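You operate a simulated robot arm through the tools that you are given. There is no shell and no other tool. Be economical: measure what you need, move in short steps, check, and stop when the job is done.

Carry out the task below with a simulated robot arm. There is one attempt and no reset: what you move stays moved.

## Task
Count the dough balls on the shelf under the parts table, then put as many of the small square cakes from the shelf under the parts table on the shelf under the tools table. Put the white brush from the shelf under the parts table on the job card. Take the nozzle ring from the top of the steel cart and leave it on the top of the parts table. Put one of the waste dough lumps from the top of the steel cart on the small blue tray. Put one of the steel shakers from the top of the flour table on the bottom shelf of the left steel shelving. Put the syrup tin marked "M22" from the low shelf of the right steel shelving on the upper shelf of the left steel shelving. Any order will do. Set down upright: steel shaker, syrup tin.

The check looks at the end state, three seconds after you hand in, the way a careful person would. Anything else that was tipped, shoved, dropped, spilled or broken makes it a failure.

## Robot
A 7-joint arm with a two-finger gripper on a trunk, on a base that drives. Base frame: it is fixed to the floor where the robot stands at the start and does not move with it; the origin is under the middle of the robot, x ahead of it, y to its left, z up; the surface under the hand at the start is at about z = 0.86. Units: m, degrees, N and s.
With the tool pointing down near the work surface it reaches from about 0.26 to 0.72 m from the robot's upright axis, wherever it stands. Its first joint turns from -166.0 to 166.0 degrees. Places, roughly: bottom shelf of the left steel shelving [-1.4, 0.3, 0.2]; dough ball (5x5x4 cm) [0.6, 0.4, 0.5]; job card [0.5, 0, 0.5]; nozzle ring [1.5, 2, 0.75]; shelf under the tools table [0.7, -1.3, 0.2]; small blue tray (9x10x2 cm) [1.7, 2.5, 0.8]; small square cake (5x5x3 cm) [0.6, 0.2, 0.5]; steel shaker [0.75, 2.5, 1]; syrup tin [-1.25, 1.75, 0.75]; top of the parts table [0.6, 0.4, 0.9]; upper shelf of the left steel shelving [-1.4, 0.3, 1.4]; waste dough lump (4x4x3 cm) [1.6, 2, 0.9]; white brush (7x7x9 cm) [0.7, 0.6, 0.5]. Payload 2.94 kg.
The tool frame sits at the grasp point between the pads (the TCP): z along the fingers, y along the line on which they close. The tips reach 0.03 m beyond it. The gripper opens to 0.138 m. The gripper's body begins 0.109 m behind the TCP.
Orientation is that of the tool frame in the base frame, as a unit quaternion [x, y, z, w]. With the fingers straight down and closing along the base's y, the tool's x points along the base's -x, its y along +y and its z along -z.

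## Interface
- The arm moves only by the tool arm_command. Its argument "deltas" is a list of rows, each a list of 3 entries, a list of its own where there are three numbers: the turn, a rotation vector about the tool's x, y, z in units of 45 degrees (1.0 is 45 degrees), then the shift along the tool's x, y, z in units of 400 mm (1.0 is 400 mm), then the gripper command, from -1 (shut) to 1 (fully open), values between in proportion. In form: [[[rx, ry, rz], [x, y, z], claw], ...]. A call has 1 to 12 rows; each row is the pose to reach, as a shift and turn from the pose commanded when the call began, along the tool's axes at that moment. A call with a number of a shift or a turn outside -1 to 1 is refused whole. A row lasts 0.2 s, in which the tool goes at most 0.05 m and 8.6 degrees; a call with a longer step from one row to the next is refused whole, and so is a gripper value outside its range. Where a pose cannot be reached the arm comes as near as it can. A force on the tool above 40 N (or 10 N above the force at the start of the call, whichever is more), or a blocked arm, ends the call early, and 0.2 s more pass. The fingers move at their own pace and stop on an object; they squeeze with about 39 N. The grip force told is the motor's: it shows also when the fingers shut on nothing. Time passes only in rows, and 0.2 s behind the last, so rows that repeat a pose let the fingers close. It gives the time, the measured TCP pose, the force on the tool (base axes), the opening and the grip force at its end, in the units of the frame above (readings bear some noise), with the torque about the TCP (base axes, N m) and any sound that the robot's microphone picked up.
- Cameras (640 x 400 px; columns grow to the right, rows downward): "scene" is now at [0.004, 0.1282, 1.3948]; the picture's right is [-0.07, -1.00, 0.00], its down [-0.67, 0.04, -0.74] and it looks along [0.74, -0.05, -0.67] (base axes); focal length 280 px, centre (320, 200). "wrist" rides on the gripper at [0.071, 0.019, -0.146] in the tool frame; the picture's right is [-0.26, 0.96, 0.00], its down [-0.85, -0.23, -0.48] and it looks along [-0.46, -0.12, 0.88] (tool axes); focal length 280 px, centre (320, 200). There is no depth. A picture from a camera that has moved, and an enlarged one, comes with that camera's place and axes in the base frame and with its lens.
- get_image(camera): a new picture of that camera. The clock stands still meanwhile.
- slide_trunk(by): slides the trunk up (or, below 0, down) by that many m; the arm and the scene camera ride with it, the base frame stays. It gives what a move gives, with no picture.
- roll_base(legs): drives the robot by 1 to 6 legs, each [ahead, left, turn to the left] in m, m and degrees, along the robot's own axes; the way and the turn of a leg run together, so that a leg with both is an arc; at most 1.5 m and 180 degrees a leg. The arm and the cameras ride along, it lands a little off, and it stops where it bumps. It gives what a move gives.
- head_to(pan, tilt): turns the head with the scene camera to pan (to the left, within 86 degrees either way) and tilt (down, from -29 to 69), counted from straight ahead of the robot. It gives what a move gives.
- inspect(camera, box): a new picture of the part [left, top, right, bottom] of that camera's present view, enlarged. The clock stands still meanwhile.
- hand_in(): hands the job in; it is judged then, once.

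Go step by step. Nothing tells you exact positions but the pictures and the camera data: compare them with the known pose of the tool, close in by small moves and look again before you grip or let go. The budget is 207 turns and 192 pictures, counting those below and the enlarged ones. Unless the task says otherwise, let go and move clear before handing in, and close with one line.

The tools are called after ">>>" by a JSON object that holds its "op" and its "data". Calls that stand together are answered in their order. arm_command: Moves the arm, as the interface text tells. Its arguments: {"type":"object","properties":{"deltas":{"type":"array","items":{"type":"array"}}},"required":["deltas"]} The other tools are called the same way: slide_trunk (by) slides the trunk up or down; roll_base (legs) drives the base; head_to (pan, tilt) turns the head that bears the scene camera; get_image (camera) takes a picture; inspect (camera, box) takes an enlarged picture of a part of a camera's view; hand_in () hands the job in.

At the start:

```text
time: 0.0
eef_pos: [0.4134, 0.2218, 1.1401]
tcp_rot: [0.0, 1.0, 0.0, 0.0]
contact_force: [-0.1, -0.2, 0.2]
wrist_torque: [0.01, -0.04, 0.0]
finger_gap: 0.1382
grip_force: 0.1
trunk travel left (down, up): [-0.25, 0.204]
robot x, y, heading: [-0.0022, 0.0041, 0.0]
head pan, tilt: [-3.8, 42.3]
```

scene: 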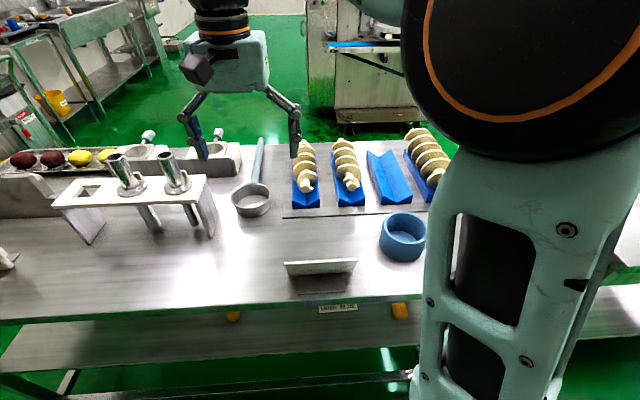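
wrist: 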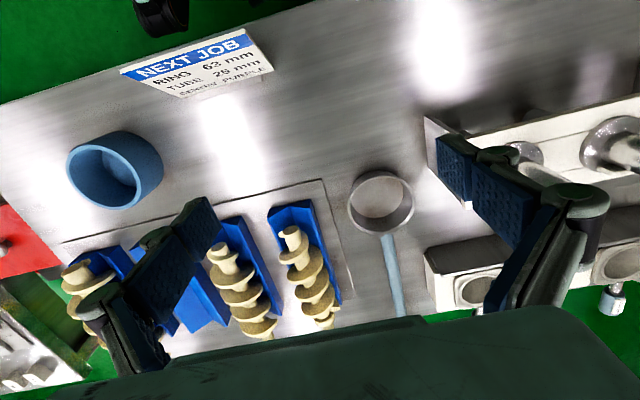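

I see the parts table with moulds, a blue ring, and a standing card; the shelf beneath is mostly hidden. I'll look around with the head before moving.

>>> {"op": "head_to", "data": {"pan": 60, "tilt": 20}}

>>> {"op": "get_image", "data": {"camera": "scene"}}

>>> {"op": "inspect", "data": {"camera": "wrist", "box": [100, 0, 300, 125]}}

```text
time: 1.3
eef_pos: [0.4133, 0.2221, 1.1402]
tcp_rot: [0.0, 1.0, 0.0, 0.0]
contact_force: [0.3, -0.8, 0.2]
wrist_torque: [0.02, -0.02, -0.01]
finger_gap: 0.1382
grip_force: 0.0
trunk travel left (down, up): [-0.25, 0.204]
robot x, y, heading: [-0.0025, -0.0028, 0.0]
head pan, tilt: [60.0, 20.0]
```

```text
189 pictures are left
camera scene: at [-0.0326, 0.2143, 1.4295], right [0.87, -0.5, 0.0], down [-0.17, -0.3, -0.94], along [0.47, 0.81, -0.34], focal length 280 px, centre (320, 200)
```

scene: 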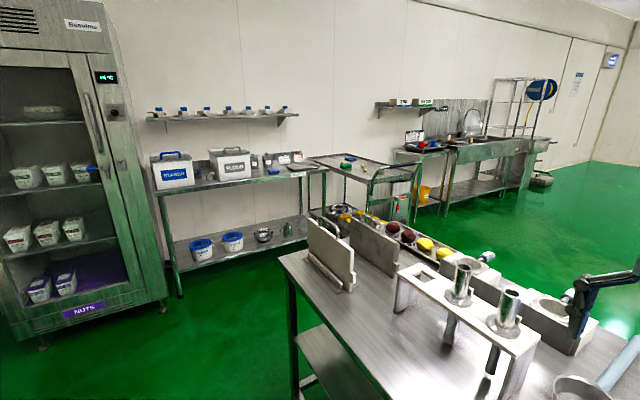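

```text
3.20 times, centred on (200, 62) of wrist
camera zoom: at [0.343, 0.2421, 1.2855], right [0.26, 0.97, 0.0], down [0.85, -0.23, 0.48], along [0.46, -0.12, -0.88], focal length 897 px, centre (704, 640)
```

zoom: 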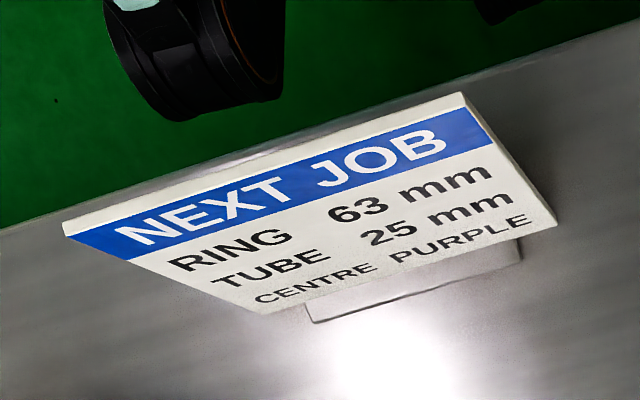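

The flour table and steel cart are ahead-left. I'll zoom on them and look at the other directions.

>>> {"op": "inspect", "data": {"camera": "scene", "box": [140, 90, 460, 290]}}

>>> {"op": "head_to", "data": {"pan": -60, "tilt": 25}}

>>> {"op": "get_image", "data": {"camera": "scene"}}

```text
2.00 times, centred on (300, 190) of scene
camera zoom: at [-0.0326, 0.2143, 1.4295], right [0.87, -0.5, 0.0], down [-0.17, -0.3, -0.94], along [0.47, 0.81, -0.34], focal length 559 px, centre (360, 220)
```

zoom: 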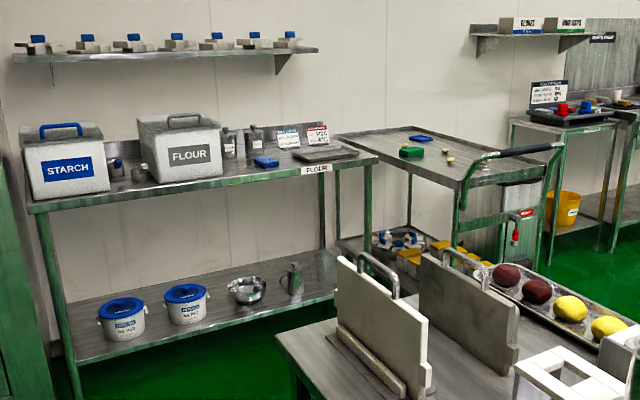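

```text
time: 3.3
eef_pos: [0.4149, 0.2229, 1.1406]
tcp_rot: [0.0, 1.0, -0.001, 0.0]
contact_force: [0.6, 0.5, 0.4]
wrist_torque: [0.0, 0.03, 0.0]
finger_gap: 0.138
grip_force: 0.1
trunk travel left (down, up): [-0.25, 0.204]
robot x, y, heading: [0.0008, -0.0005, 0.1]
head pan, tilt: [-60.0, 25.0]
```

```text
186 pictures are left
camera scene: at [-0.0331, 0.0539, 1.4214], right [-0.87, -0.5, 0.0], down [-0.21, 0.37, -0.91], along [0.45, -0.78, -0.42], focal length 280 px, centre (320, 200)
```

scene: 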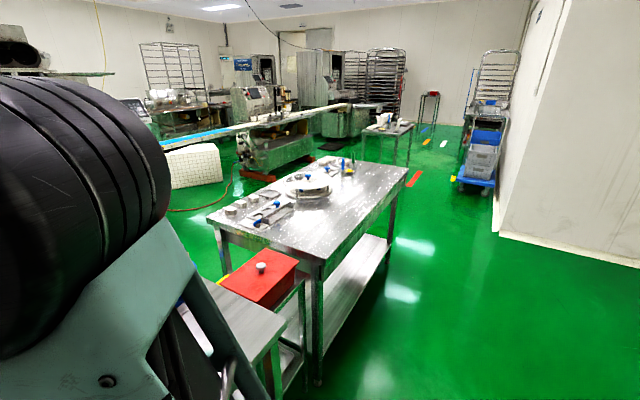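

The tools table is to the right with a low shelf. I'll back off from the parts table to look under it.

>>> {"op": "roll_base", "data": {"legs": [[-0.55, 0, 0]]}}

>>> {"op": "head_to", "data": {"pan": 5, "tilt": 35}}

>>> {"op": "slide_trunk", "data": {"by": -0.25}}

>>> {"op": "get_image", "data": {"camera": "scene"}}

```text
time: 6.5
eef_pos: [-0.13, 0.2216, 1.1398]
tcp_rot: [0.001, 1.0, 0.0, 0.0]
contact_force: [0.5, 0.2, 0.2]
wrist_torque: [0.03, -0.02, 0.0]
finger_gap: 0.138
grip_force: 0.0
trunk travel left (down, up): [-0.25, 0.204]
robot x, y, heading: [-0.5461, -0.0024, -0.1]
head pan, tilt: [-60.0, 25.0]
```

```text
time: 7.8
eef_pos: [-0.1311, 0.2225, 1.1402]
tcp_rot: [0.001, 1.0, 0.0, 0.0]
contact_force: [0.4, -1.0, 0.0]
wrist_torque: [0.01, -0.03, 0.02]
finger_gap: 0.1383
grip_force: 0.1
trunk travel left (down, up): [-0.25, 0.204]
robot x, y, heading: [-0.5463, 0.0021, -0.5]
head pan, tilt: [5.0, 35.0]
```

```text
time: 10.4
eef_pos: [-0.1318, 0.2221, 0.89]
tcp_rot: [0.001, 1.0, 0.0, 0.0]
contact_force: [0.0, 0.2, -0.1]
wrist_torque: [-0.04, 0.04, -0.05]
finger_gap: 0.1381
grip_force: 0.0
trunk travel left (down, up): [0.0, 0.454]
robot x, y, heading: [-0.5446, -0.0042, -0.2]
head pan, tilt: [5.0, 35.0]
```

```text
185 pictures are left
camera scene: at [-0.5362, 0.1421, 1.1557], right [0.08, -1.0, 0.0], down [-0.57, -0.05, -0.82], along [0.82, 0.07, -0.57], focal length 280 px, centre (320, 200)
```

scene: 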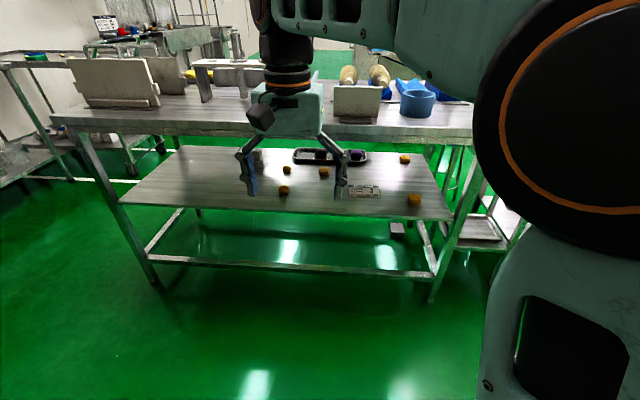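

The shelf now shows well: small orange items, a dark tray and a card. I'll zoom in.

>>> {"op": "inspect", "data": {"camera": "scene", "box": [120, 130, 280, 230]}}

>>> {"op": "inspect", "data": {"camera": "scene", "box": [280, 130, 440, 230]}}

```text
4.00 times, centred on (200, 180) of scene
camera zoom: at [-0.5362, 0.1421, 1.1557], right [0.08, -1.0, 0.0], down [-0.57, -0.05, -0.82], along [0.82, 0.07, -0.57], focal length 1119 px, centre (800, 280)
```

zoom: 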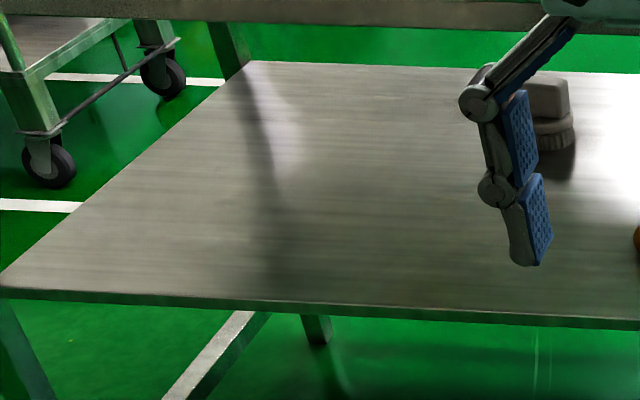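

```text
4.00 times, centred on (360, 180) of scene
camera zoom: at [-0.5362, 0.1421, 1.1557], right [0.08, -1.0, 0.0], down [-0.57, -0.05, -0.82], along [0.82, 0.07, -0.57], focal length 1119 px, centre (160, 280)
```

zoom: 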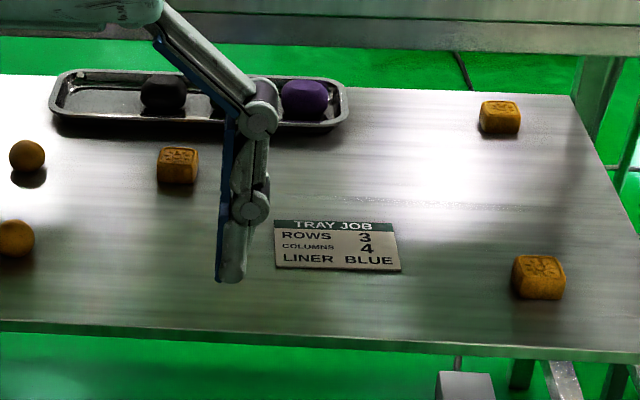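

Two round balls, three square cakes so far, a TRAY JOB card, a tray with dark fillings, and the white brush behind the finger. I'll turn the wrist half-way round so that its camera can sit above when the tool points forward.

>>> {"op": "arm_command", "data": {"deltas": [[[0, 0, 0.18], [0, 0, 0], 1], [[0, 0, 0.36], [0, 0, 0], 1], [[0, 0, 0.54], [0, 0, 0], 1], [[0, 0, 0.72], [0, 0, 0], 1], [[0, 0, 0.88], [0, 0, 0], 1], [[0, 0, 1], [0, 0, 0], 1]]}}

>>> {"op": "arm_command", "data": {"deltas": [[[0, 0, 0.18], [0, 0, 0], 1], [[0, 0, 0.36], [0, 0, 0], 1], [[0, 0, 0.54], [0, 0, 0], 1], [[0, 0, 0.72], [0, 0, 0], 1], [[0, 0, 0.88], [0, 0, 0], 1], [[0, 0, 1], [0, 0, 0], 1]]}}

>>> {"op": "arm_command", "data": {"deltas": [[[0, 0, 0.18], [0, 0, 0], 1], [[0, 0, 0.36], [0, 0, 0], 1], [[0, 0, 0.54], [0, 0, 0], 1], [[0, 0, 0.72], [0, 0, 0], 1], [[0, 0, 0.88], [0, 0, 0], 1], [[0, 0, 1], [0, 0, 0], 1]]}}

>>> {"op": "arm_command", "data": {"deltas": [[[0, 0, 0.18], [0, 0, 0], 1], [[0, 0, 0.36], [0, 0, 0], 1], [[0, 0, 0.54], [0, 0, 0], 1], [[0, 0, 0.72], [0, 0, 0], 1], [[0, 0, 0.88], [0, 0, 0], 1], [[0, 0, 1], [0, 0, 0], 1]]}}

```text
time: 11.8
eef_pos: [-0.1316, 0.2226, 0.8889]
tcp_rot: [0.385, 0.923, 0.001, 0.0]
contact_force: [0.5, 0.6, -0.8]
wrist_torque: [-0.02, 0.06, 0.02]
finger_gap: 0.138
grip_force: 0.1
trunk travel left (down, up): [0.0, 0.454]
robot x, y, heading: [-0.5431, 0.0001, -0.2]
head pan, tilt: [5.0, 35.0]
```

```text
time: 13.2
eef_pos: [-0.132, 0.2221, 0.8887]
tcp_rot: [0.709, 0.705, 0.001, 0.0]
contact_force: [-0.1, 0.2, 0.5]
wrist_torque: [0.03, 0.01, 0.0]
finger_gap: 0.1379
grip_force: 0.1
trunk travel left (down, up): [0.0, 0.454]
robot x, y, heading: [-0.5454, -0.0032, -0.4]
head pan, tilt: [5.0, 35.0]
```

```text
time: 14.6
eef_pos: [-0.1309, 0.2221, 0.8901]
tcp_rot: [0.925, 0.38, 0.0, 0.0]
contact_force: [-0.3, -0.5, 0.8]
wrist_torque: [-0.02, 0.0, -0.01]
finger_gap: 0.1381
grip_force: 0.0
trunk travel left (down, up): [0.0, 0.454]
robot x, y, heading: [-0.5483, -0.0022, -0.3]
head pan, tilt: [5.0, 35.0]
```

```text
time: 16.0
eef_pos: [-0.132, 0.2228, 0.8905]
tcp_rot: [1.0, -0.002, 0.0, 0.0]
contact_force: [-0.7, -0.1, -0.5]
wrist_torque: [0.03, 0.03, 0.02]
finger_gap: 0.1378
grip_force: 0.0
trunk travel left (down, up): [0.0, 0.454]
robot x, y, heading: [-0.5437, 0.0003, -0.0]
head pan, tilt: [5.0, 35.0]
```

The wrist turned all the way. Now I pitch the tool forward to horizontal.

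>>> {"op": "arm_command", "data": {"deltas": [[[0, 0.18, 0], [0, 0, 0], 1], [[0, 0.36, 0], [0, 0, 0], 1], [[0, 0.54, 0], [0, 0, 0], 1], [[0, 0.72, 0], [0, 0, 0], 1], [[0, 0.88, 0], [0, 0, 0], 1], [[0, 1, 0], [0, 0, 0], 1]]}}

>>> {"op": "arm_command", "data": {"deltas": [[[0, 0.18, 0], [0, 0, 0], 1], [[0, 0.36, 0], [0, 0, 0], 1], [[0, 0.54, 0], [0, 0, 0], 1], [[0, 0.72, 0], [0, 0, 0], 1], [[0, 0.88, 0], [0, 0, 0], 1], [[0, 1, 0], [0, 0, 0], 1]]}}

>>> {"op": "get_image", "data": {"camera": "scene"}}

>>> {"op": "get_image", "data": {"camera": "wrist"}}

```text
time: 17.5
eef_pos: [-0.1013, 0.1624, 0.8878]
tcp_rot: [0.924, -0.071, 0.375, 0.019]
contact_force: [-0.8, 0.0, 0.0]
wrist_torque: [0.01, 0.0, -0.03]
finger_gap: 0.138
grip_force: 0.0
trunk travel left (down, up): [0.0, 0.454]
robot x, y, heading: [-0.5448, 0.0009, -0.1]
head pan, tilt: [5.0, 35.0]
stopped in row 6: the arm was blocked; the commanded pose is now the measured one
```

```text
time: 18.4
eef_pos: [-0.0797, 0.0908, 0.8863]
tcp_rot: [0.822, -0.138, 0.547, 0.072]
contact_force: [0.6, -0.5, -0.6]
wrist_torque: [-0.02, 0.0, -0.01]
finger_gap: 0.1382
grip_force: 0.0
trunk travel left (down, up): [0.0, 0.454]
robot x, y, heading: [-0.545, 0.0034, 0.0]
head pan, tilt: [5.0, 35.0]
stopped in row 4: the arm was blocked; the commanded pose is now the measured one
```

```text
182 pictures are left
camera scene: at [-0.5361, 0.1421, 1.1557], right [0.08, -1.0, 0.0], down [-0.57, -0.05, -0.82], along [0.82, 0.07, -0.57], focal length 280 px, centre (320, 200)
```

scene: 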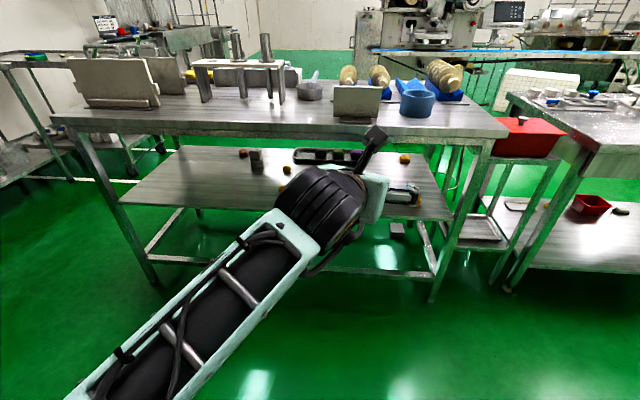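

```text
181 pictures are left
camera wrist: at [-0.1874, 0.1013, 1.0078], right [-0.39, -0.88, -0.27], down [-0.66, 0.47, -0.59], along [0.64, -0.05, -0.76], focal length 280 px, centre (320, 200)
```

wrist: 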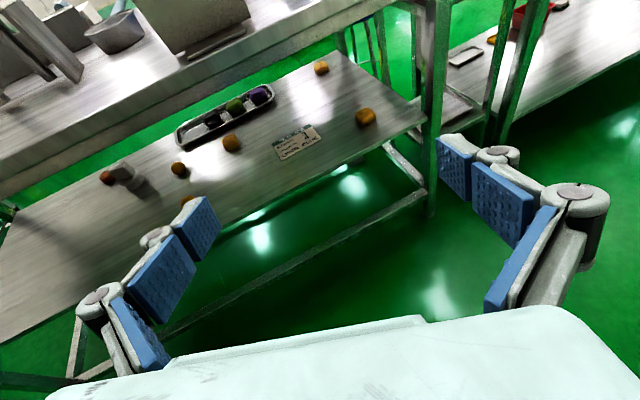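

Joint limits stopped the pitch with the arm folded close in. I'll back up a little, stretch the arm forward first, and then finish the pitch.

>>> {"op": "roll_base", "data": {"legs": [[-0.15, 0, 0]]}}

>>> {"op": "arm_command", "data": {"deltas": [[[0, 0, 0], [0.011, -0.016, 0.107], 1], [[0, 0, 0], [0.022, -0.031, 0.214], 1], [[0, 0, 0], [0.034, -0.047, 0.321], 1], [[0, 0, 0], [0.045, -0.062, 0.428], 1], [[0, 0, 0], [0.056, -0.078, 0.535], 1], [[0, 0, 0], [0.067, -0.094, 0.642], 1], [[0, 0, 0], [0.079, -0.109, 0.75], 1], [[0, 0, 0], [0.09, -0.125, 0.857], 1], [[0.096, 0.125, -0.03], [0.09, -0.125, 0.857], 1], [[0.192, 0.251, -0.06], [0.09, -0.125, 0.857], 1], [[0.288, 0.376, -0.09], [0.09, -0.125, 0.857], 1], [[0.384, 0.502, -0.121], [0.09, -0.125, 0.857], 1]]}}

>>> {"op": "get_image", "data": {"camera": "wrist"}}

```text
time: 19.7
eef_pos: [-0.2264, 0.0924, 0.8831]
tcp_rot: [0.824, -0.138, 0.545, 0.071]
contact_force: [0.5, -0.1, 0.4]
wrist_torque: [0.0, 0.0, -0.04]
finger_gap: 0.1383
grip_force: 0.0
trunk travel left (down, up): [0.0, 0.454]
robot x, y, heading: [-0.6939, 0.002, -0.3]
head pan, tilt: [5.0, 35.0]
```

```text
time: 22.3
eef_pos: [0.1032, 0.0423, 0.7837]
tcp_rot: [0.742, -0.035, 0.67, 0.017]
contact_force: [1.6, 0.4, 0.5]
wrist_torque: [-0.01, -0.06, -0.01]
finger_gap: 0.1377
grip_force: 0.0
out of reach, approached as far as the arm can: row 12
trunk travel left (down, up): [0.0, 0.454]
robot x, y, heading: [-0.6895, 0.0051, -0.2]
head pan, tilt: [5.0, 35.0]
```

```text
180 pictures are left
camera wrist: at [-0.0357, 0.0315, 0.87], right [-0.1, -0.95, -0.28], down [-0.54, 0.29, -0.79], along [0.84, 0.08, -0.54], focal length 280 px, centre (320, 200)
```

wrist: 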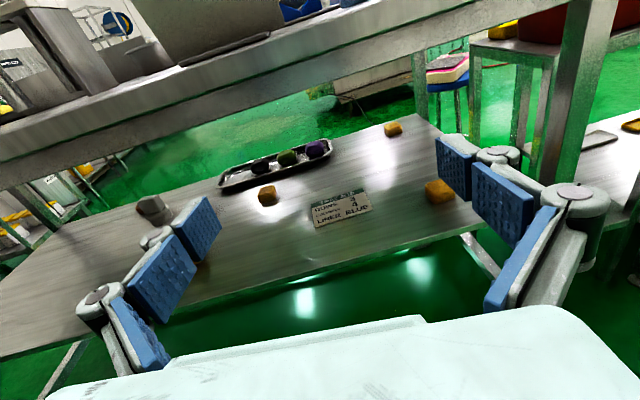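

The tool now points forward under the table. I'll zoom in on the scene to settle the counts.

>>> {"op": "inspect", "data": {"camera": "scene", "box": [200, 130, 360, 230]}}

>>> {"op": "get_image", "data": {"camera": "scene"}}

```text
4.00 times, centred on (280, 180) of scene
camera zoom: at [-0.6832, 0.1427, 1.1557], right [0.08, -1.0, 0.0], down [-0.57, -0.05, -0.82], along [0.82, 0.07, -0.57], focal length 1119 px, centre (480, 280)
```

zoom: 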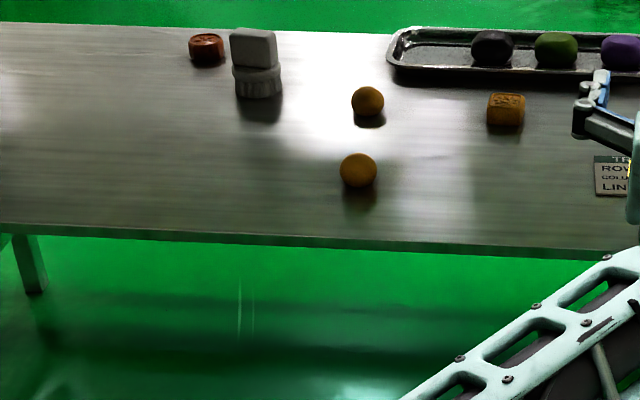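

```text
178 pictures are left
camera scene: at [-0.6832, 0.1427, 1.1557], right [0.08, -1.0, 0.0], down [-0.57, -0.05, -0.82], along [0.82, 0.07, -0.57], focal length 280 px, centre (320, 200)
```

scene: 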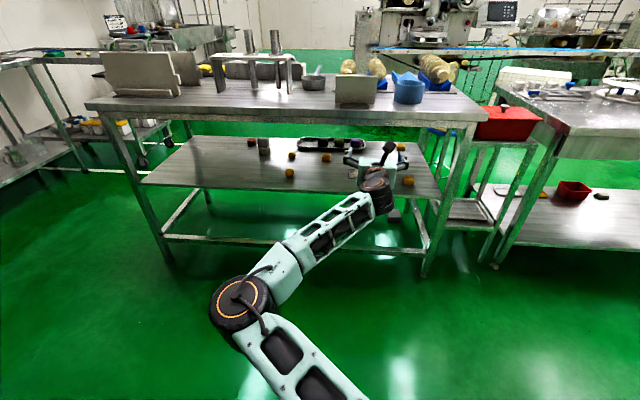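

Two dough balls (round, orange); so two square cakes go to the tools-table shelf. The flat TRAY JOB card on this shelf is the job card. I set the tool at about 60° from vertical and look toward the tools table for the put-down spot.

>>> {"op": "arm_command", "data": {"deltas": [[[0.02, -0.133, -0.014], [0, 0, 0], 1], [[0.04, -0.266, -0.028], [0, 0, 0], 1], [[0.061, -0.398, -0.042], [0, 0, 0], 1], [[0.081, -0.531, -0.056], [0, 0, 0], 1]]}}

>>> {"op": "head_to", "data": {"pan": -45, "tilt": 30}}

>>> {"op": "get_image", "data": {"camera": "scene"}}

>>> {"op": "get_image", "data": {"camera": "wrist"}}

```text
time: 23.3
eef_pos: [0.1039, 0.0428, 0.7865]
tcp_rot: [0.865, 0.0, 0.502, 0.0]
contact_force: [0.1, 1.7, -0.2]
wrist_torque: [-0.05, -0.05, -0.08]
finger_gap: 0.1381
grip_force: 0.0
trunk travel left (down, up): [0.0, 0.454]
robot x, y, heading: [-0.6918, 0.0049, -0.1]
head pan, tilt: [5.0, 35.0]
```

```text
time: 24.5
eef_pos: [0.1026, 0.0418, 0.7855]
tcp_rot: [0.864, 0.0, 0.503, 0.001]
contact_force: [-0.4, 0.1, 0.2]
wrist_torque: [0.0, 0.01, -0.01]
finger_gap: 0.1381
grip_force: 0.1
trunk travel left (down, up): [0.0, 0.454]
robot x, y, heading: [-0.6932, 0.0007, -0.2]
head pan, tilt: [-45.0, 30.0]
```

```text
177 pictures are left
camera scene: at [-0.7073, 0.0711, 1.1634], right [-0.71, -0.71, 0.0], down [-0.35, 0.35, -0.87], along [0.61, -0.61, -0.5], focal length 280 px, centre (320, 200)
```

scene: 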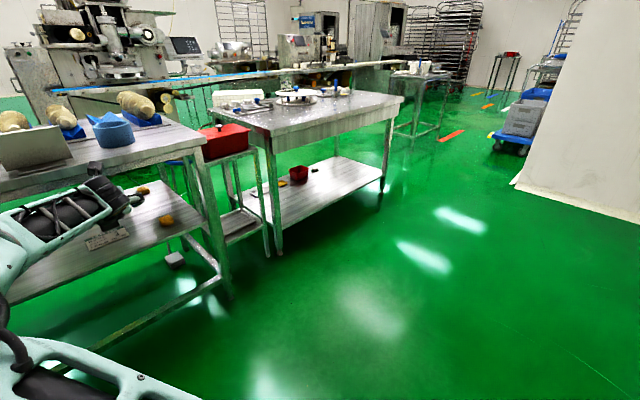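

```text
176 pictures are left
camera wrist: at [0.0119, 0.023, 0.9193], right [-0.13, -0.97, -0.23], down [-0.83, 0.23, -0.5], along [0.54, 0.12, -0.83], focal length 280 px, centre (320, 200)
```

wrist: 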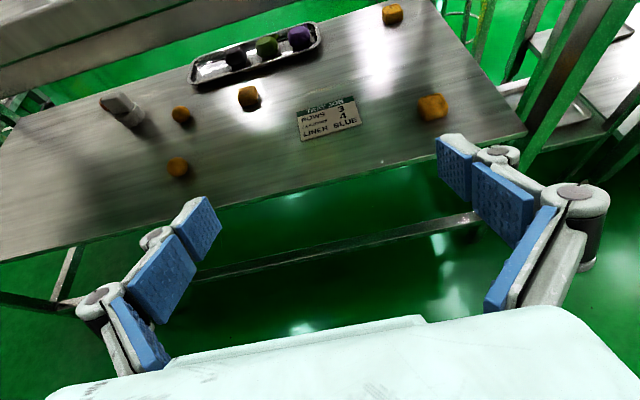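

The tools-table shelf is open toward me (front edge near x=0.42, y from -0.7 to -1.9). From two views the near cake is at about (0.42, -0.16); I'll lower the tool and roll to just before it.

>>> {"op": "arm_command", "data": {"deltas": [[[0, 0, 0], [-0.08, 0, 0.046], 1], [[0, 0, 0], [-0.16, 0, 0.093], 1], [[0, 0, 0], [-0.24, 0, 0.139], 1], [[0, 0, 0], [-0.32, 0, 0.186], 1], [[0, 0, 0], [-0.403, 0, 0.2325], 1]]}}

>>> {"op": "roll_base", "data": {"legs": [[0, -0.2, 0], [0.19, 0, 0.2]]}}

>>> {"op": "get_image", "data": {"camera": "wrist"}}

>>> {"op": "head_to", "data": {"pan": 0, "tilt": 35}}

>>> {"op": "get_image", "data": {"camera": "scene"}}

```text
time: 25.7
eef_pos: [0.1046, 0.0413, 0.5991]
tcp_rot: [0.864, 0.0, 0.503, 0.001]
contact_force: [-0.9, 0.2, 0.2]
wrist_torque: [0.03, 0.03, 0.0]
finger_gap: 0.1375
grip_force: 0.1
trunk travel left (down, up): [0.0, 0.454]
robot x, y, heading: [-0.692, 0.0008, -0.2]
head pan, tilt: [-45.0, 30.0]
```

```text
time: 29.2
eef_pos: [0.2929, -0.1532, 0.5987]
tcp_rot: [0.865, 0.0, 0.502, 0.0]
contact_force: [0.5, -0.4, -0.2]
wrist_torque: [-0.04, 0.0, -0.01]
finger_gap: 0.1382
grip_force: 0.0
trunk travel left (down, up): [0.0, 0.454]
robot x, y, heading: [-0.5047, -0.1961, 0.2]
head pan, tilt: [-45.0, 30.0]
```

```text
175 pictures are left
camera wrist: at [0.2014, -0.1718, 0.7322], right [-0.13, -0.97, -0.23], down [-0.83, 0.23, -0.5], along [0.54, 0.12, -0.83], focal length 280 px, centre (320, 200)
```

wrist: 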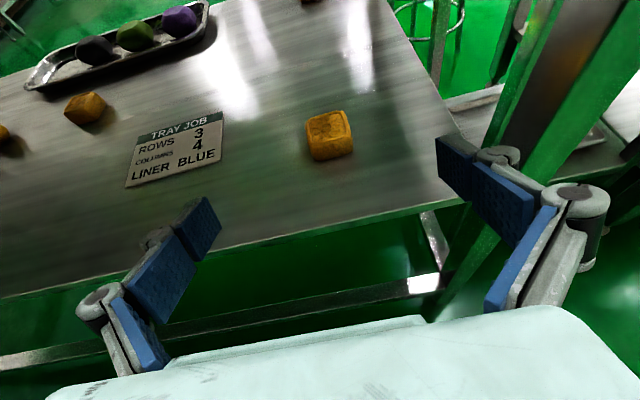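

```text
time: 30.3
eef_pos: [0.293, -0.1532, 0.5979]
tcp_rot: [0.865, 0.001, 0.502, 0.0]
contact_force: [-0.2, -0.7, -0.3]
wrist_torque: [-0.01, -0.04, -0.04]
finger_gap: 0.1378
grip_force: 0.1
trunk travel left (down, up): [0.0, 0.454]
robot x, y, heading: [-0.4995, -0.1944, -0.0]
head pan, tilt: [0.0, 35.0]
```

```text
174 pictures are left
camera scene: at [-0.4948, -0.0611, 1.1556], right [0.0, -1.0, 0.0], down [-0.57, 0.0, -0.82], along [0.82, 0.0, -0.57], focal length 280 px, centre (320, 200)
```

scene: 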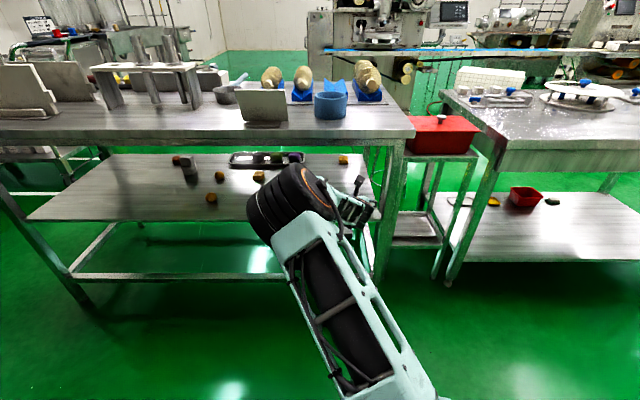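

Cake A sits at (0.418, -0.161), aligned with the shelf. I go in along the fingers and close.

>>> {"op": "arm_command", "data": {"deltas": [[[0, 0, 0], [0, 0.005, 0.08], 1], [[0, 0, 0], [0, 0.01, 0.16], 1], [[0, 0, 0], [-0.003, 0.015, 0.24], 1], [[0, 0, 0], [-0.005, 0.02, 0.326], 1], [[0, 0, 0], [-0.005, 0.02, 0.326], 0], [[0, 0, 0], [-0.005, 0.02, 0.326], -0.4]]}}

>>> {"op": "get_image", "data": {"camera": "wrist"}}

```text
time: 31.7
eef_pos: [0.4029, -0.162, 0.5302]
tcp_rot: [0.865, 0.001, 0.502, 0.0]
contact_force: [-0.3, -0.1, -0.2]
wrist_torque: [0.01, 0.01, -0.01]
finger_gap: 0.0574
grip_force: 1.5
trunk travel left (down, up): [0.0, 0.454]
robot x, y, heading: [-0.5016, -0.1983, 0.3]
head pan, tilt: [0.0, 35.0]
```

```text
173 pictures are left
camera wrist: at [0.3117, -0.1805, 0.6641], right [-0.13, -0.97, -0.23], down [-0.83, 0.23, -0.5], along [0.54, 0.12, -0.83], focal length 280 px, centre (320, 200)
```

wrist: 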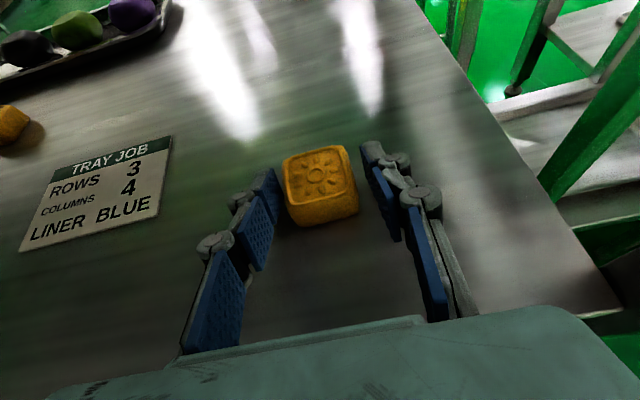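

The fingers straddle the cake but a little short; I advance 15 mm and close.

>>> {"op": "arm_command", "data": {"deltas": [[[0, 0, 0], [0.019, 0, 0.0325], -0.2], [[0, 0, 0], [0.019, 0, 0.0325], -1], [[0, 0, 0], [0.019, 0, 0.0325], -1], [[0, 0, 0], [0.019, 0, 0.0325], -1]]}}

>>> {"op": "get_image", "data": {"camera": "wrist"}}

```text
time: 32.7
eef_pos: [0.4189, -0.1601, 0.5303]
tcp_rot: [0.865, 0.001, 0.502, 0.001]
contact_force: [-0.7, -0.2, -0.1]
wrist_torque: [0.01, 0.0, -0.01]
finger_gap: 0.0459
grip_force: 39.1
trunk travel left (down, up): [0.0, 0.454]
robot x, y, heading: [-0.5021, -0.1924, -0.0]
head pan, tilt: [0.0, 35.0]
```

```text
172 pictures are left
camera wrist: at [0.3271, -0.1804, 0.664], right [-0.13, -0.97, -0.23], down [-0.83, 0.23, -0.5], along [0.54, 0.12, -0.83], focal length 280 px, centre (320, 200)
```

wrist: 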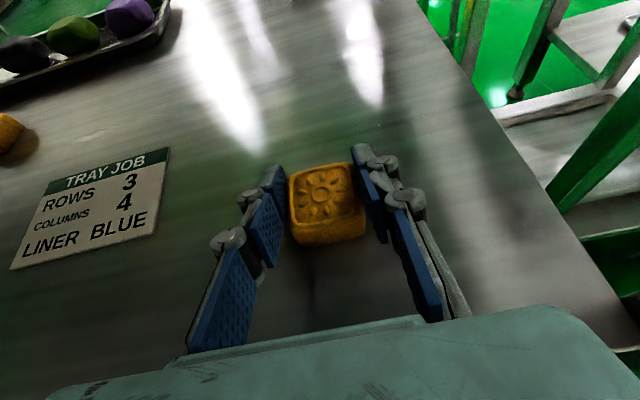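

Cake A is gripped. I lift it, back out, and drive over to the tools table.

>>> {"op": "arm_command", "data": {"deltas": [[[0, 0, 0], [0.065, 0, -0.0375], -1], [[0, 0, 0], [0.13, 0, -0.075], -1]]}}

>>> {"op": "roll_base", "data": {"legs": [[-0.25, 0, 0], [0, -1.02, 0]]}}

>>> {"op": "arm_command", "data": {"deltas": [[[0, 0, 0], [-0.08, 0, 0.046], -1], [[0, 0, 0], [-0.16, 0, 0.093], -1], [[0, 0, 0], [-0.24, 0, 0.139], -1], [[0, 0, 0], [-0.32, 0, 0.186], -1], [[0, 0, 0], [-0.4, 0, 0.231], -1], [[0, 0, 0], [-0.48, 0, 0.277], -1], [[0, 0, 0], [-0.54, 0, 0.312], -1]]}}

>>> {"op": "get_image", "data": {"camera": "wrist"}}

>>> {"op": "get_image", "data": {"camera": "scene"}}

```text
time: 33.3
eef_pos: [0.4175, -0.1629, 0.5906]
tcp_rot: [0.864, 0.0, 0.503, 0.001]
contact_force: [0.4, -0.7, 0.0]
wrist_torque: [-0.03, -0.04, -0.02]
finger_gap: 0.0
grip_force: 27.7
trunk travel left (down, up): [0.0, 0.454]
robot x, y, heading: [-0.5029, -0.1934, -0.1]
head pan, tilt: [0.0, 35.0]
```

```text
time: 44.0
eef_pos: [0.1602, -1.1948, 0.5911]
tcp_rot: [0.864, -0.004, 0.503, 0.002]
contact_force: [-0.6, -0.3, -0.4]
wrist_torque: [0.03, 0.02, 0.02]
finger_gap: 0.0004
grip_force: 27.9
trunk travel left (down, up): [0.0, 0.454]
robot x, y, heading: [-0.7611, -1.2175, -0.5]
head pan, tilt: [0.0, 35.0]
```

```text
time: 45.6
eef_pos: [0.1513, -1.1968, 0.3455]
tcp_rot: [0.865, -0.003, 0.502, 0.003]
contact_force: [-0.2, 0.6, 0.7]
wrist_torque: [-0.01, 0.05, -0.04]
finger_gap: 0.0
grip_force: 29.1
out of reach, approached as far as the arm can: row 7
trunk travel left (down, up): [0.0, 0.454]
robot x, y, heading: [-0.7631, -1.2165, -0.7]
head pan, tilt: [0.0, 35.0]
```

```text
171 pictures are left
camera wrist: at [0.0591, -1.214, 0.4798], right [-0.14, -0.96, -0.23], down [-0.83, 0.24, -0.5], along [0.54, 0.12, -0.83], focal length 280 px, centre (320, 200)
```

wrist: 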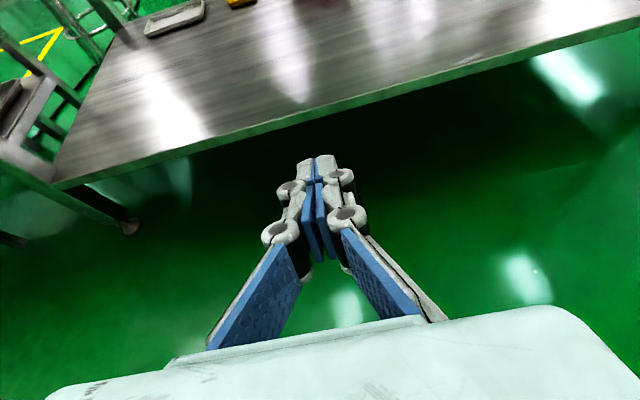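

```text
170 pictures are left
camera scene: at [-0.7522, -1.0834, 1.1557], right [-0.01, -1.0, 0.0], down [-0.57, 0.01, -0.82], along [0.82, -0.01, -0.57], focal length 280 px, centre (320, 200)
```

scene: 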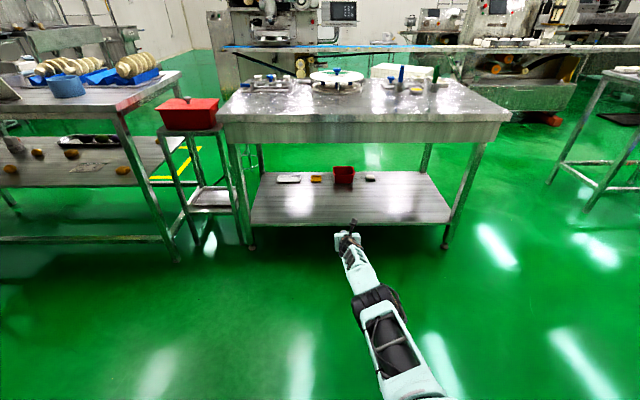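

The cake slipped out on lifting — the grip was too high on it. I raise the arm, flatten the tool to about 70°, and go back to look.

>>> {"op": "arm_command", "data": {"deltas": [[[0, 0, 0], [0.08, 0, -0.046], 0], [[0, 0, 0], [0.16, 0, -0.093], 1], [[0, 0, 0], [0.24, 0, -0.139], 1], [[0, 0, 0], [0.32, 0, -0.186], 1], [[0, 0, 0], [0.4, 0, -0.231], 1], [[0, 0, 0], [0.48, 0, -0.277], 1], [[0, 0, 0], [0.55, 0, -0.318], 1], [[0, 0.111, 0], [0.55, 0, -0.318], 1], [[0, 0.222, 0], [0.55, 0, -0.318], 1]]}}

>>> {"op": "roll_base", "data": {"legs": [[0, 1.02, 0.5], [0.12, 0, 0]]}}

>>> {"op": "get_image", "data": {"camera": "wrist"}}

```text
time: 47.6
eef_pos: [0.1515, -1.1926, 0.6001]
tcp_rot: [0.817, -0.003, 0.576, 0.003]
contact_force: [-0.2, -0.5, 0.2]
wrist_torque: [0.0, 0.07, 0.01]
finger_gap: 0.1379
grip_force: 0.0
trunk travel left (down, up): [0.0, 0.454]
robot x, y, heading: [-0.7609, -1.2194, -0.6]
head pan, tilt: [0.0, 35.0]
```

```text
time: 57.5
eef_pos: [0.2795, -0.1994, 0.6002]
tcp_rot: [0.818, -0.002, 0.576, 0.002]
contact_force: [-0.3, -0.4, -0.6]
wrist_torque: [0.0, -0.03, 0.01]
finger_gap: 0.1379
grip_force: 0.0
trunk travel left (down, up): [0.0, 0.454]
robot x, y, heading: [-0.6316, -0.225, -0.3]
head pan, tilt: [0.0, 35.0]
```

```text
169 pictures are left
camera wrist: at [0.1669, -0.2174, 0.7161], right [-0.09, -0.96, -0.25], down [-0.73, 0.23, -0.64], along [0.67, 0.12, -0.73], focal length 280 px, centre (320, 200)
```

wrist: 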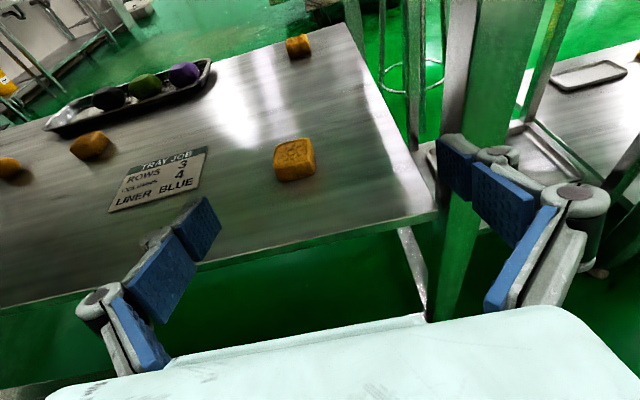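

The cake is back where it was, at (0.42, -0.16). I go in lower and flatter this time.

>>> {"op": "arm_command", "data": {"deltas": [[[0, 0, 0], [0, -0.096, 0.03], 1], [[0, 0, 0], [-0.02, -0.096, 0.13], 1], [[0, 0, 0], [-0.035, -0.096, 0.22], 1], [[0, 0, 0], [-0.05, -0.096, 0.31], 1], [[0, 0, 0], [-0.06, -0.096, 0.4], 1], [[0, 0, 0], [-0.06, -0.096, 0.4], 0], [[0, 0, 0], [-0.06, -0.096, 0.4], -1], [[0, 0, 0], [-0.06, -0.096, 0.4], -1], [[0, 0, 0], [-0.06, -0.096, 0.4], -1]]}}

>>> {"op": "get_image", "data": {"camera": "wrist"}}

```text
time: 59.5
eef_pos: [0.348, -0.1638, 0.5437]
tcp_rot: [0.818, -0.003, 0.575, 0.003]
contact_force: [0.1, 0.5, 0.6]
wrist_torque: [0.0, 0.02, 0.03]
finger_gap: 0.0002
grip_force: 3.7
out of reach, approached as far as the arm can: row 3, 4, 5, 6, 7, 8, 9
trunk travel left (down, up): [0.0, 0.454]
robot x, y, heading: [-0.6339, -0.2261, -0.5]
head pan, tilt: [0.0, 35.0]
```

```text
168 pictures are left
camera wrist: at [0.2353, -0.1824, 0.6596], right [-0.09, -0.96, -0.25], down [-0.73, 0.23, -0.64], along [0.67, 0.12, -0.73], focal length 280 px, centre (320, 200)
```

wrist: 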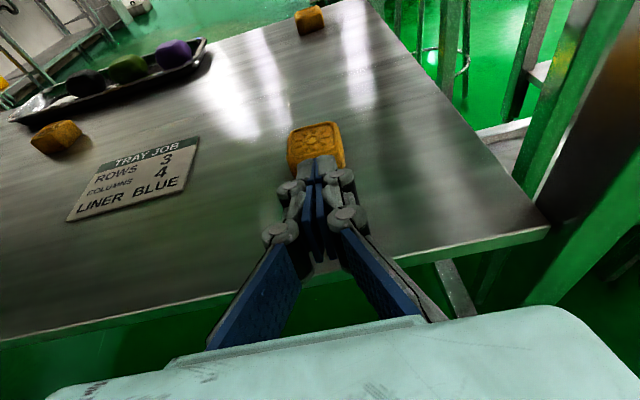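

It ran out of reach and shut just before the cake. I open, draw back and bring the base nearer.

>>> {"op": "arm_command", "data": {"deltas": [[[0, 0, 0], [-0.02, 0, -0.08], 1], [[0, 0, 0], [-0.04, 0, -0.17], 1], [[0, 0, 0], [-0.06, 0, -0.26], 1], [[0, 0, 0], [-0.08, 0, -0.35], 1], [[0, 0, 0], [-0.1, 0, -0.42], 1]]}}

>>> {"op": "roll_base", "data": {"legs": [[0.25, 0, 0.4]]}}

```text
time: 60.7
eef_pos: [0.348, -0.1648, 0.5436]
tcp_rot: [0.818, -0.003, 0.576, 0.003]
contact_force: [0.3, 0.2, 0.6]
wrist_torque: [0.02, -0.01, 0.01]
finger_gap: 0.1379
grip_force: 0.1
out of reach, approached as far as the arm can: row 1, 2, 3, 4, 5
trunk travel left (down, up): [0.0, 0.454]
robot x, y, heading: [-0.6331, -0.2262, -0.5]
head pan, tilt: [0.0, 35.0]
```

```text
time: 62.5
eef_pos: [0.5982, -0.1574, 0.5426]
tcp_rot: [0.818, 0.001, 0.576, 0.0]
contact_force: [-1.2, -1.1, -0.2]
wrist_torque: [0.02, 0.01, -0.01]
finger_gap: 0.1379
grip_force: 0.0
trunk travel left (down, up): [0.0, 0.454]
robot x, y, heading: [-0.3832, -0.2289, 0.0]
head pan, tilt: [0.0, 35.0]
```

The arm had not drawn back, so the roll carried the open fingers past the cake. I look before doing anything else.

>>> {"op": "get_image", "data": {"camera": "wrist"}}

>>> {"op": "get_image", "data": {"camera": "scene"}}

```text
167 pictures are left
camera wrist: at [0.4853, -0.1775, 0.6596], right [-0.09, -0.97, -0.25], down [-0.73, 0.23, -0.64], along [0.67, 0.12, -0.73], focal length 280 px, centre (320, 200)
```

wrist: 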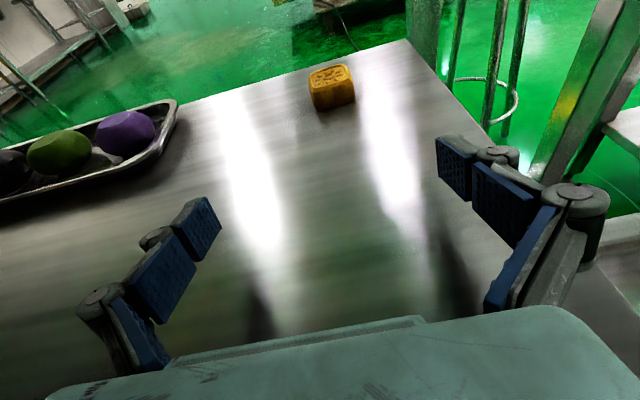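

```text
166 pictures are left
camera scene: at [-0.3735, -0.0928, 1.1556], right [0.0, -1.0, 0.0], down [-0.57, 0.0, -0.82], along [0.82, 0.0, -0.57], focal length 280 px, centre (320, 200)
```

scene: 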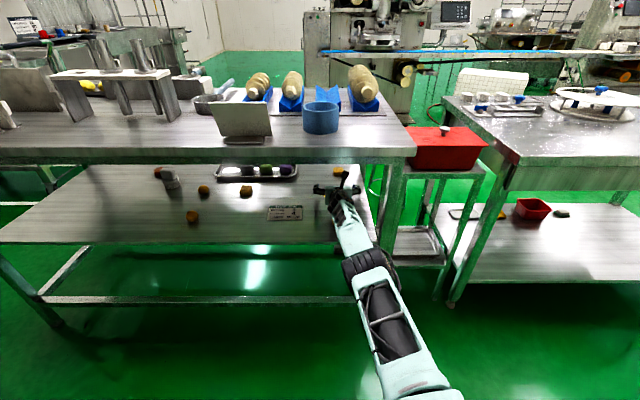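

Cake A lies untouched between the open fingers under the hand. I try drawing the arm back and slightly up by a small move.

>>> {"op": "arm_command", "data": {"deltas": [[[0, 0, 0], [0.01, 0, -0.05], 1], [[0, 0, 0], [0.02, 0, -0.1], 1], [[0, 0, 0], [0.03, 0, -0.15], 1]]}}

```text
time: 63.3
eef_pos: [0.5995, -0.1588, 0.5436]
tcp_rot: [0.818, 0.001, 0.575, 0.0]
contact_force: [-0.6, 0.9, -0.8]
wrist_torque: [-0.05, -0.02, 0.02]
finger_gap: 0.1377
grip_force: 0.1
out of reach, approached as far as the arm can: row 1, 2, 3
trunk travel left (down, up): [0.0, 0.454]
robot x, y, heading: [-0.3808, -0.2269, 0.0]
head pan, tilt: [0.0, 35.0]
```

>>> {"op": "arm_command", "data": {"deltas": [[[0, 0, 0], [-0.032, 0, -0.088], 1], [[0, 0, 0], [-0.064, 0, -0.176], 1], [[0, 0, 0], [-0.096, 0, -0.264], 1], [[0, 0, 0], [-0.128, 0, -0.352], 1], [[0, 0, 0], [-0.16, 0, -0.44], 1], [[0, 0, 0], [-0.192, 0, -0.528], 1]]}}

>>> {"op": "get_image", "data": {"camera": "wrist"}}

```text
time: 64.7
eef_pos: [0.5997, -0.1578, 0.5426]
tcp_rot: [0.818, 0.0, 0.576, 0.0]
contact_force: [-0.2, -0.5, 0.8]
wrist_torque: [0.01, 0.0, -0.02]
finger_gap: 0.138
grip_force: 0.1
out of reach, approached as far as the arm can: row 1, 2, 3, 4, 5, 6
trunk travel left (down, up): [0.0, 0.454]
robot x, y, heading: [-0.3826, -0.226, -0.1]
head pan, tilt: [0.0, 35.0]
```

```text
165 pictures are left
camera wrist: at [0.4853, -0.1774, 0.6596], right [-0.09, -0.97, -0.25], down [-0.73, 0.23, -0.64], along [0.67, 0.12, -0.73], focal length 280 px, centre (320, 200)
```

wrist: 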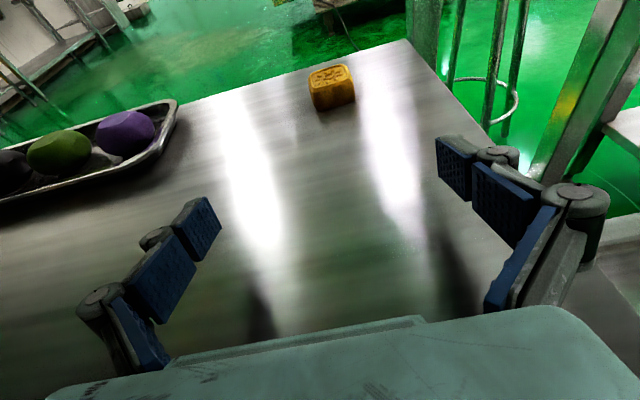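

The solver is stuck with the arm straight. I back the base straight out, then free the arm in open space.

>>> {"op": "roll_base", "data": {"legs": [[-0.4, 0, 0]]}}

>>> {"op": "arm_command", "data": {"deltas": [[[0, -0.15, 0], [0, 0, -0.05], 1], [[0, -0.3, 0], [0.05, 0, -0.1], 1], [[0, -0.45, 0], [0.1, 0, -0.15], 1], [[0, -0.6, 0], [0.15, 0, -0.2], 1]]}}

```text
time: 67.3
eef_pos: [0.1944, -0.164, 0.5443]
tcp_rot: [0.818, -0.002, 0.575, 0.003]
contact_force: [-0.5, -0.8, -0.3]
wrist_torque: [0.0, -0.02, 0.02]
finger_gap: 0.1382
grip_force: 0.0
trunk travel left (down, up): [0.0, 0.454]
robot x, y, heading: [-0.7811, -0.221, -0.6]
head pan, tilt: [0.0, 35.0]
```

```text
time: 68.3
eef_pos: [0.1386, -0.1641, 0.627]
tcp_rot: [0.93, -0.003, 0.368, 0.001]
contact_force: [-0.3, -1.4, -0.3]
wrist_torque: [0.19, 0.04, 0.15]
finger_gap: 0.138
grip_force: 0.0
trunk travel left (down, up): [0.0, 0.454]
robot x, y, heading: [-0.787, -0.2226, -0.4]
head pan, tilt: [0.0, 35.0]
```

Freed. I draw the arm in and return to about 70° pitch with reach to spare.

>>> {"op": "arm_command", "data": {"deltas": [[[0, 0, 0], [-0.073, 0, -0.069], 1], [[0, 0, 0], [-0.145, 0, -0.137], 1], [[0, 0, 0], [-0.218, 0, -0.206], 1], [[0, 0, 0], [-0.29, 0, -0.274], 1], [[0, 0.15, 0], [-0.29, 0, -0.274], 1], [[0, 0.3, 0], [-0.29, 0, -0.274], 1], [[0, 0.45, 0], [-0.29, 0, -0.274], 1], [[0, 0.596, 0], [-0.29, 0, -0.274], 1]]}}

>>> {"op": "get_image", "data": {"camera": "wrist"}}

```text
time: 70.1
eef_pos: [-0.0212, -0.1622, 0.6272]
tcp_rot: [0.818, -0.002, 0.575, 0.001]
contact_force: [-0.8, -0.1, 0.3]
wrist_torque: [0.0, 0.03, -0.02]
finger_gap: 0.138
grip_force: 0.0
out of reach, approached as far as the arm can: row 1
trunk travel left (down, up): [0.0, 0.454]
robot x, y, heading: [-0.7869, -0.2221, -0.7]
head pan, tilt: [0.0, 35.0]
```

```text
164 pictures are left
camera wrist: at [-0.1344, -0.1788, 0.7437], right [-0.09, -0.96, -0.25], down [-0.73, 0.23, -0.64], along [0.67, 0.12, -0.73], focal length 280 px, centre (320, 200)
```

wrist: 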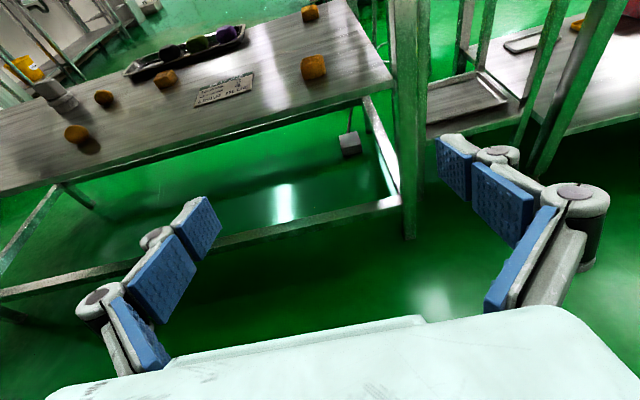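

Good configuration. Roll forward to just before the cake.

>>> {"op": "roll_base", "data": {"legs": [[0.33, 0, 0.7]]}}

>>> {"op": "get_image", "data": {"camera": "wrist"}}

```text
time: 72.2
eef_pos: [0.3044, -0.1531, 0.6278]
tcp_rot: [0.819, 0.003, 0.574, -0.002]
contact_force: [0.1, -0.4, 0.4]
wrist_torque: [0.01, -0.01, 0.0]
finger_gap: 0.138
grip_force: 0.0
trunk travel left (down, up): [0.0, 0.454]
robot x, y, heading: [-0.4598, -0.2277, 0.2]
head pan, tilt: [0.0, 35.0]
```

```text
163 pictures are left
camera wrist: at [0.1905, -0.1718, 0.7436], right [-0.08, -0.97, -0.25], down [-0.74, 0.23, -0.64], along [0.67, 0.13, -0.73], focal length 280 px, centre (320, 200)
```

wrist: 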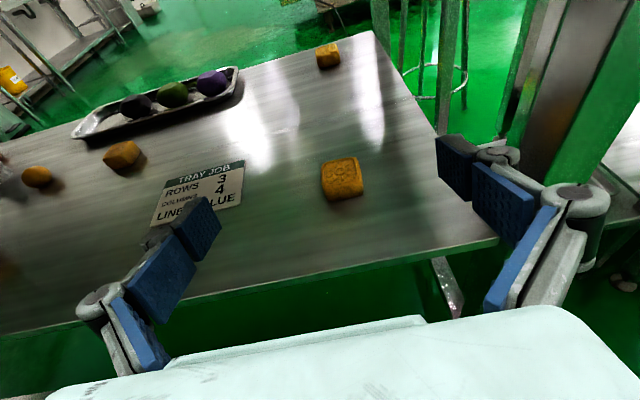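

>>> {"op": "arm_command", "data": {"deltas": [[[0, 0, 0], [-0.035, 0.005, 0.08], 1], [[0, 0, 0], [-0.07, 0.01, 0.16], 1], [[0, 0, 0], [-0.105, 0.015, 0.24], 1], [[0, 0, 0], [-0.13, 0.0175, 0.31], 1], [[0, 0, 0], [-0.148, 0.0175, 0.368], 1], [[0, 0, 0], [-0.148, 0.0175, 0.368], 0], [[0, 0, 0], [-0.148, 0.0175, 0.368], -1], [[0, 0, 0], [-0.148, 0.0175, 0.368], -1], [[0, 0, 0], [-0.148, 0.0175, 0.368], -1], [[0, 0, 0], [-0.148, 0.0175, 0.368], -1]]}}

>>> {"op": "get_image", "data": {"camera": "wrist"}}

```text
time: 74.4
eef_pos: [0.4229, -0.1571, 0.5226]
tcp_rot: [0.819, 0.002, 0.574, 0.0]
contact_force: [-1.3, 0.5, 0.7]
wrist_torque: [0.01, -0.02, 0.0]
finger_gap: 0.046
grip_force: 38.8
trunk travel left (down, up): [0.0, 0.454]
robot x, y, heading: [-0.462, -0.2212, 0.1]
head pan, tilt: [0.0, 35.0]
```

```text
162 pictures are left
camera wrist: at [0.3091, -0.1776, 0.6385], right [-0.08, -0.97, -0.25], down [-0.74, 0.23, -0.64], along [0.67, 0.13, -0.73], focal length 280 px, centre (320, 200)
```

wrist: 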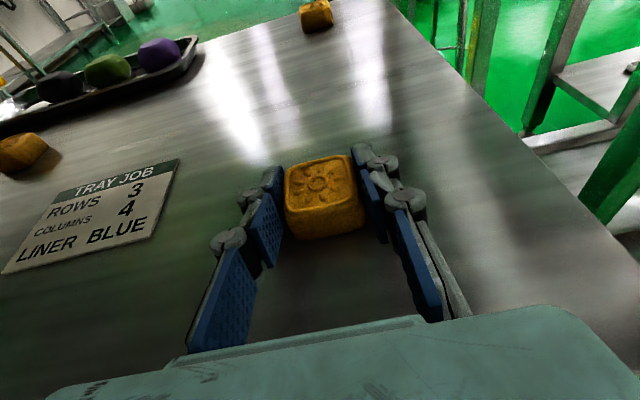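

The pads now cover the cake's sides. I lift slowly and check the gap.

>>> {"op": "arm_command", "data": {"deltas": [[[0, 0, 0], [0.01, 0, -0.003], -1], [[0, 0, 0], [0.02, 0, -0.006], -1], [[0, 0, 0], [0.035, 0, -0.012], -1], [[0, 0, 0], [0.05, 0, -0.018], -1]]}}

>>> {"op": "get_image", "data": {"camera": "wrist"}}

```text
time: 75.4
eef_pos: [0.4218, -0.159, 0.5419]
tcp_rot: [0.819, 0.003, 0.574, -0.002]
contact_force: [-0.6, -0.5, -0.5]
wrist_torque: [0.0, -0.01, -0.05]
finger_gap: 0.0457
grip_force: 39.1
trunk travel left (down, up): [0.0, 0.454]
robot x, y, heading: [-0.4646, -0.2241, 0.2]
head pan, tilt: [0.0, 35.0]
```

```text
161 pictures are left
camera wrist: at [0.3087, -0.1785, 0.6591], right [-0.08, -0.97, -0.24], down [-0.74, 0.22, -0.64], along [0.67, 0.13, -0.73], focal length 280 px, centre (320, 200)
```

wrist: 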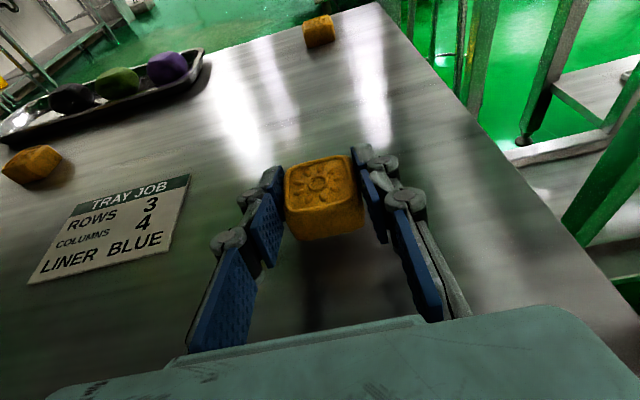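

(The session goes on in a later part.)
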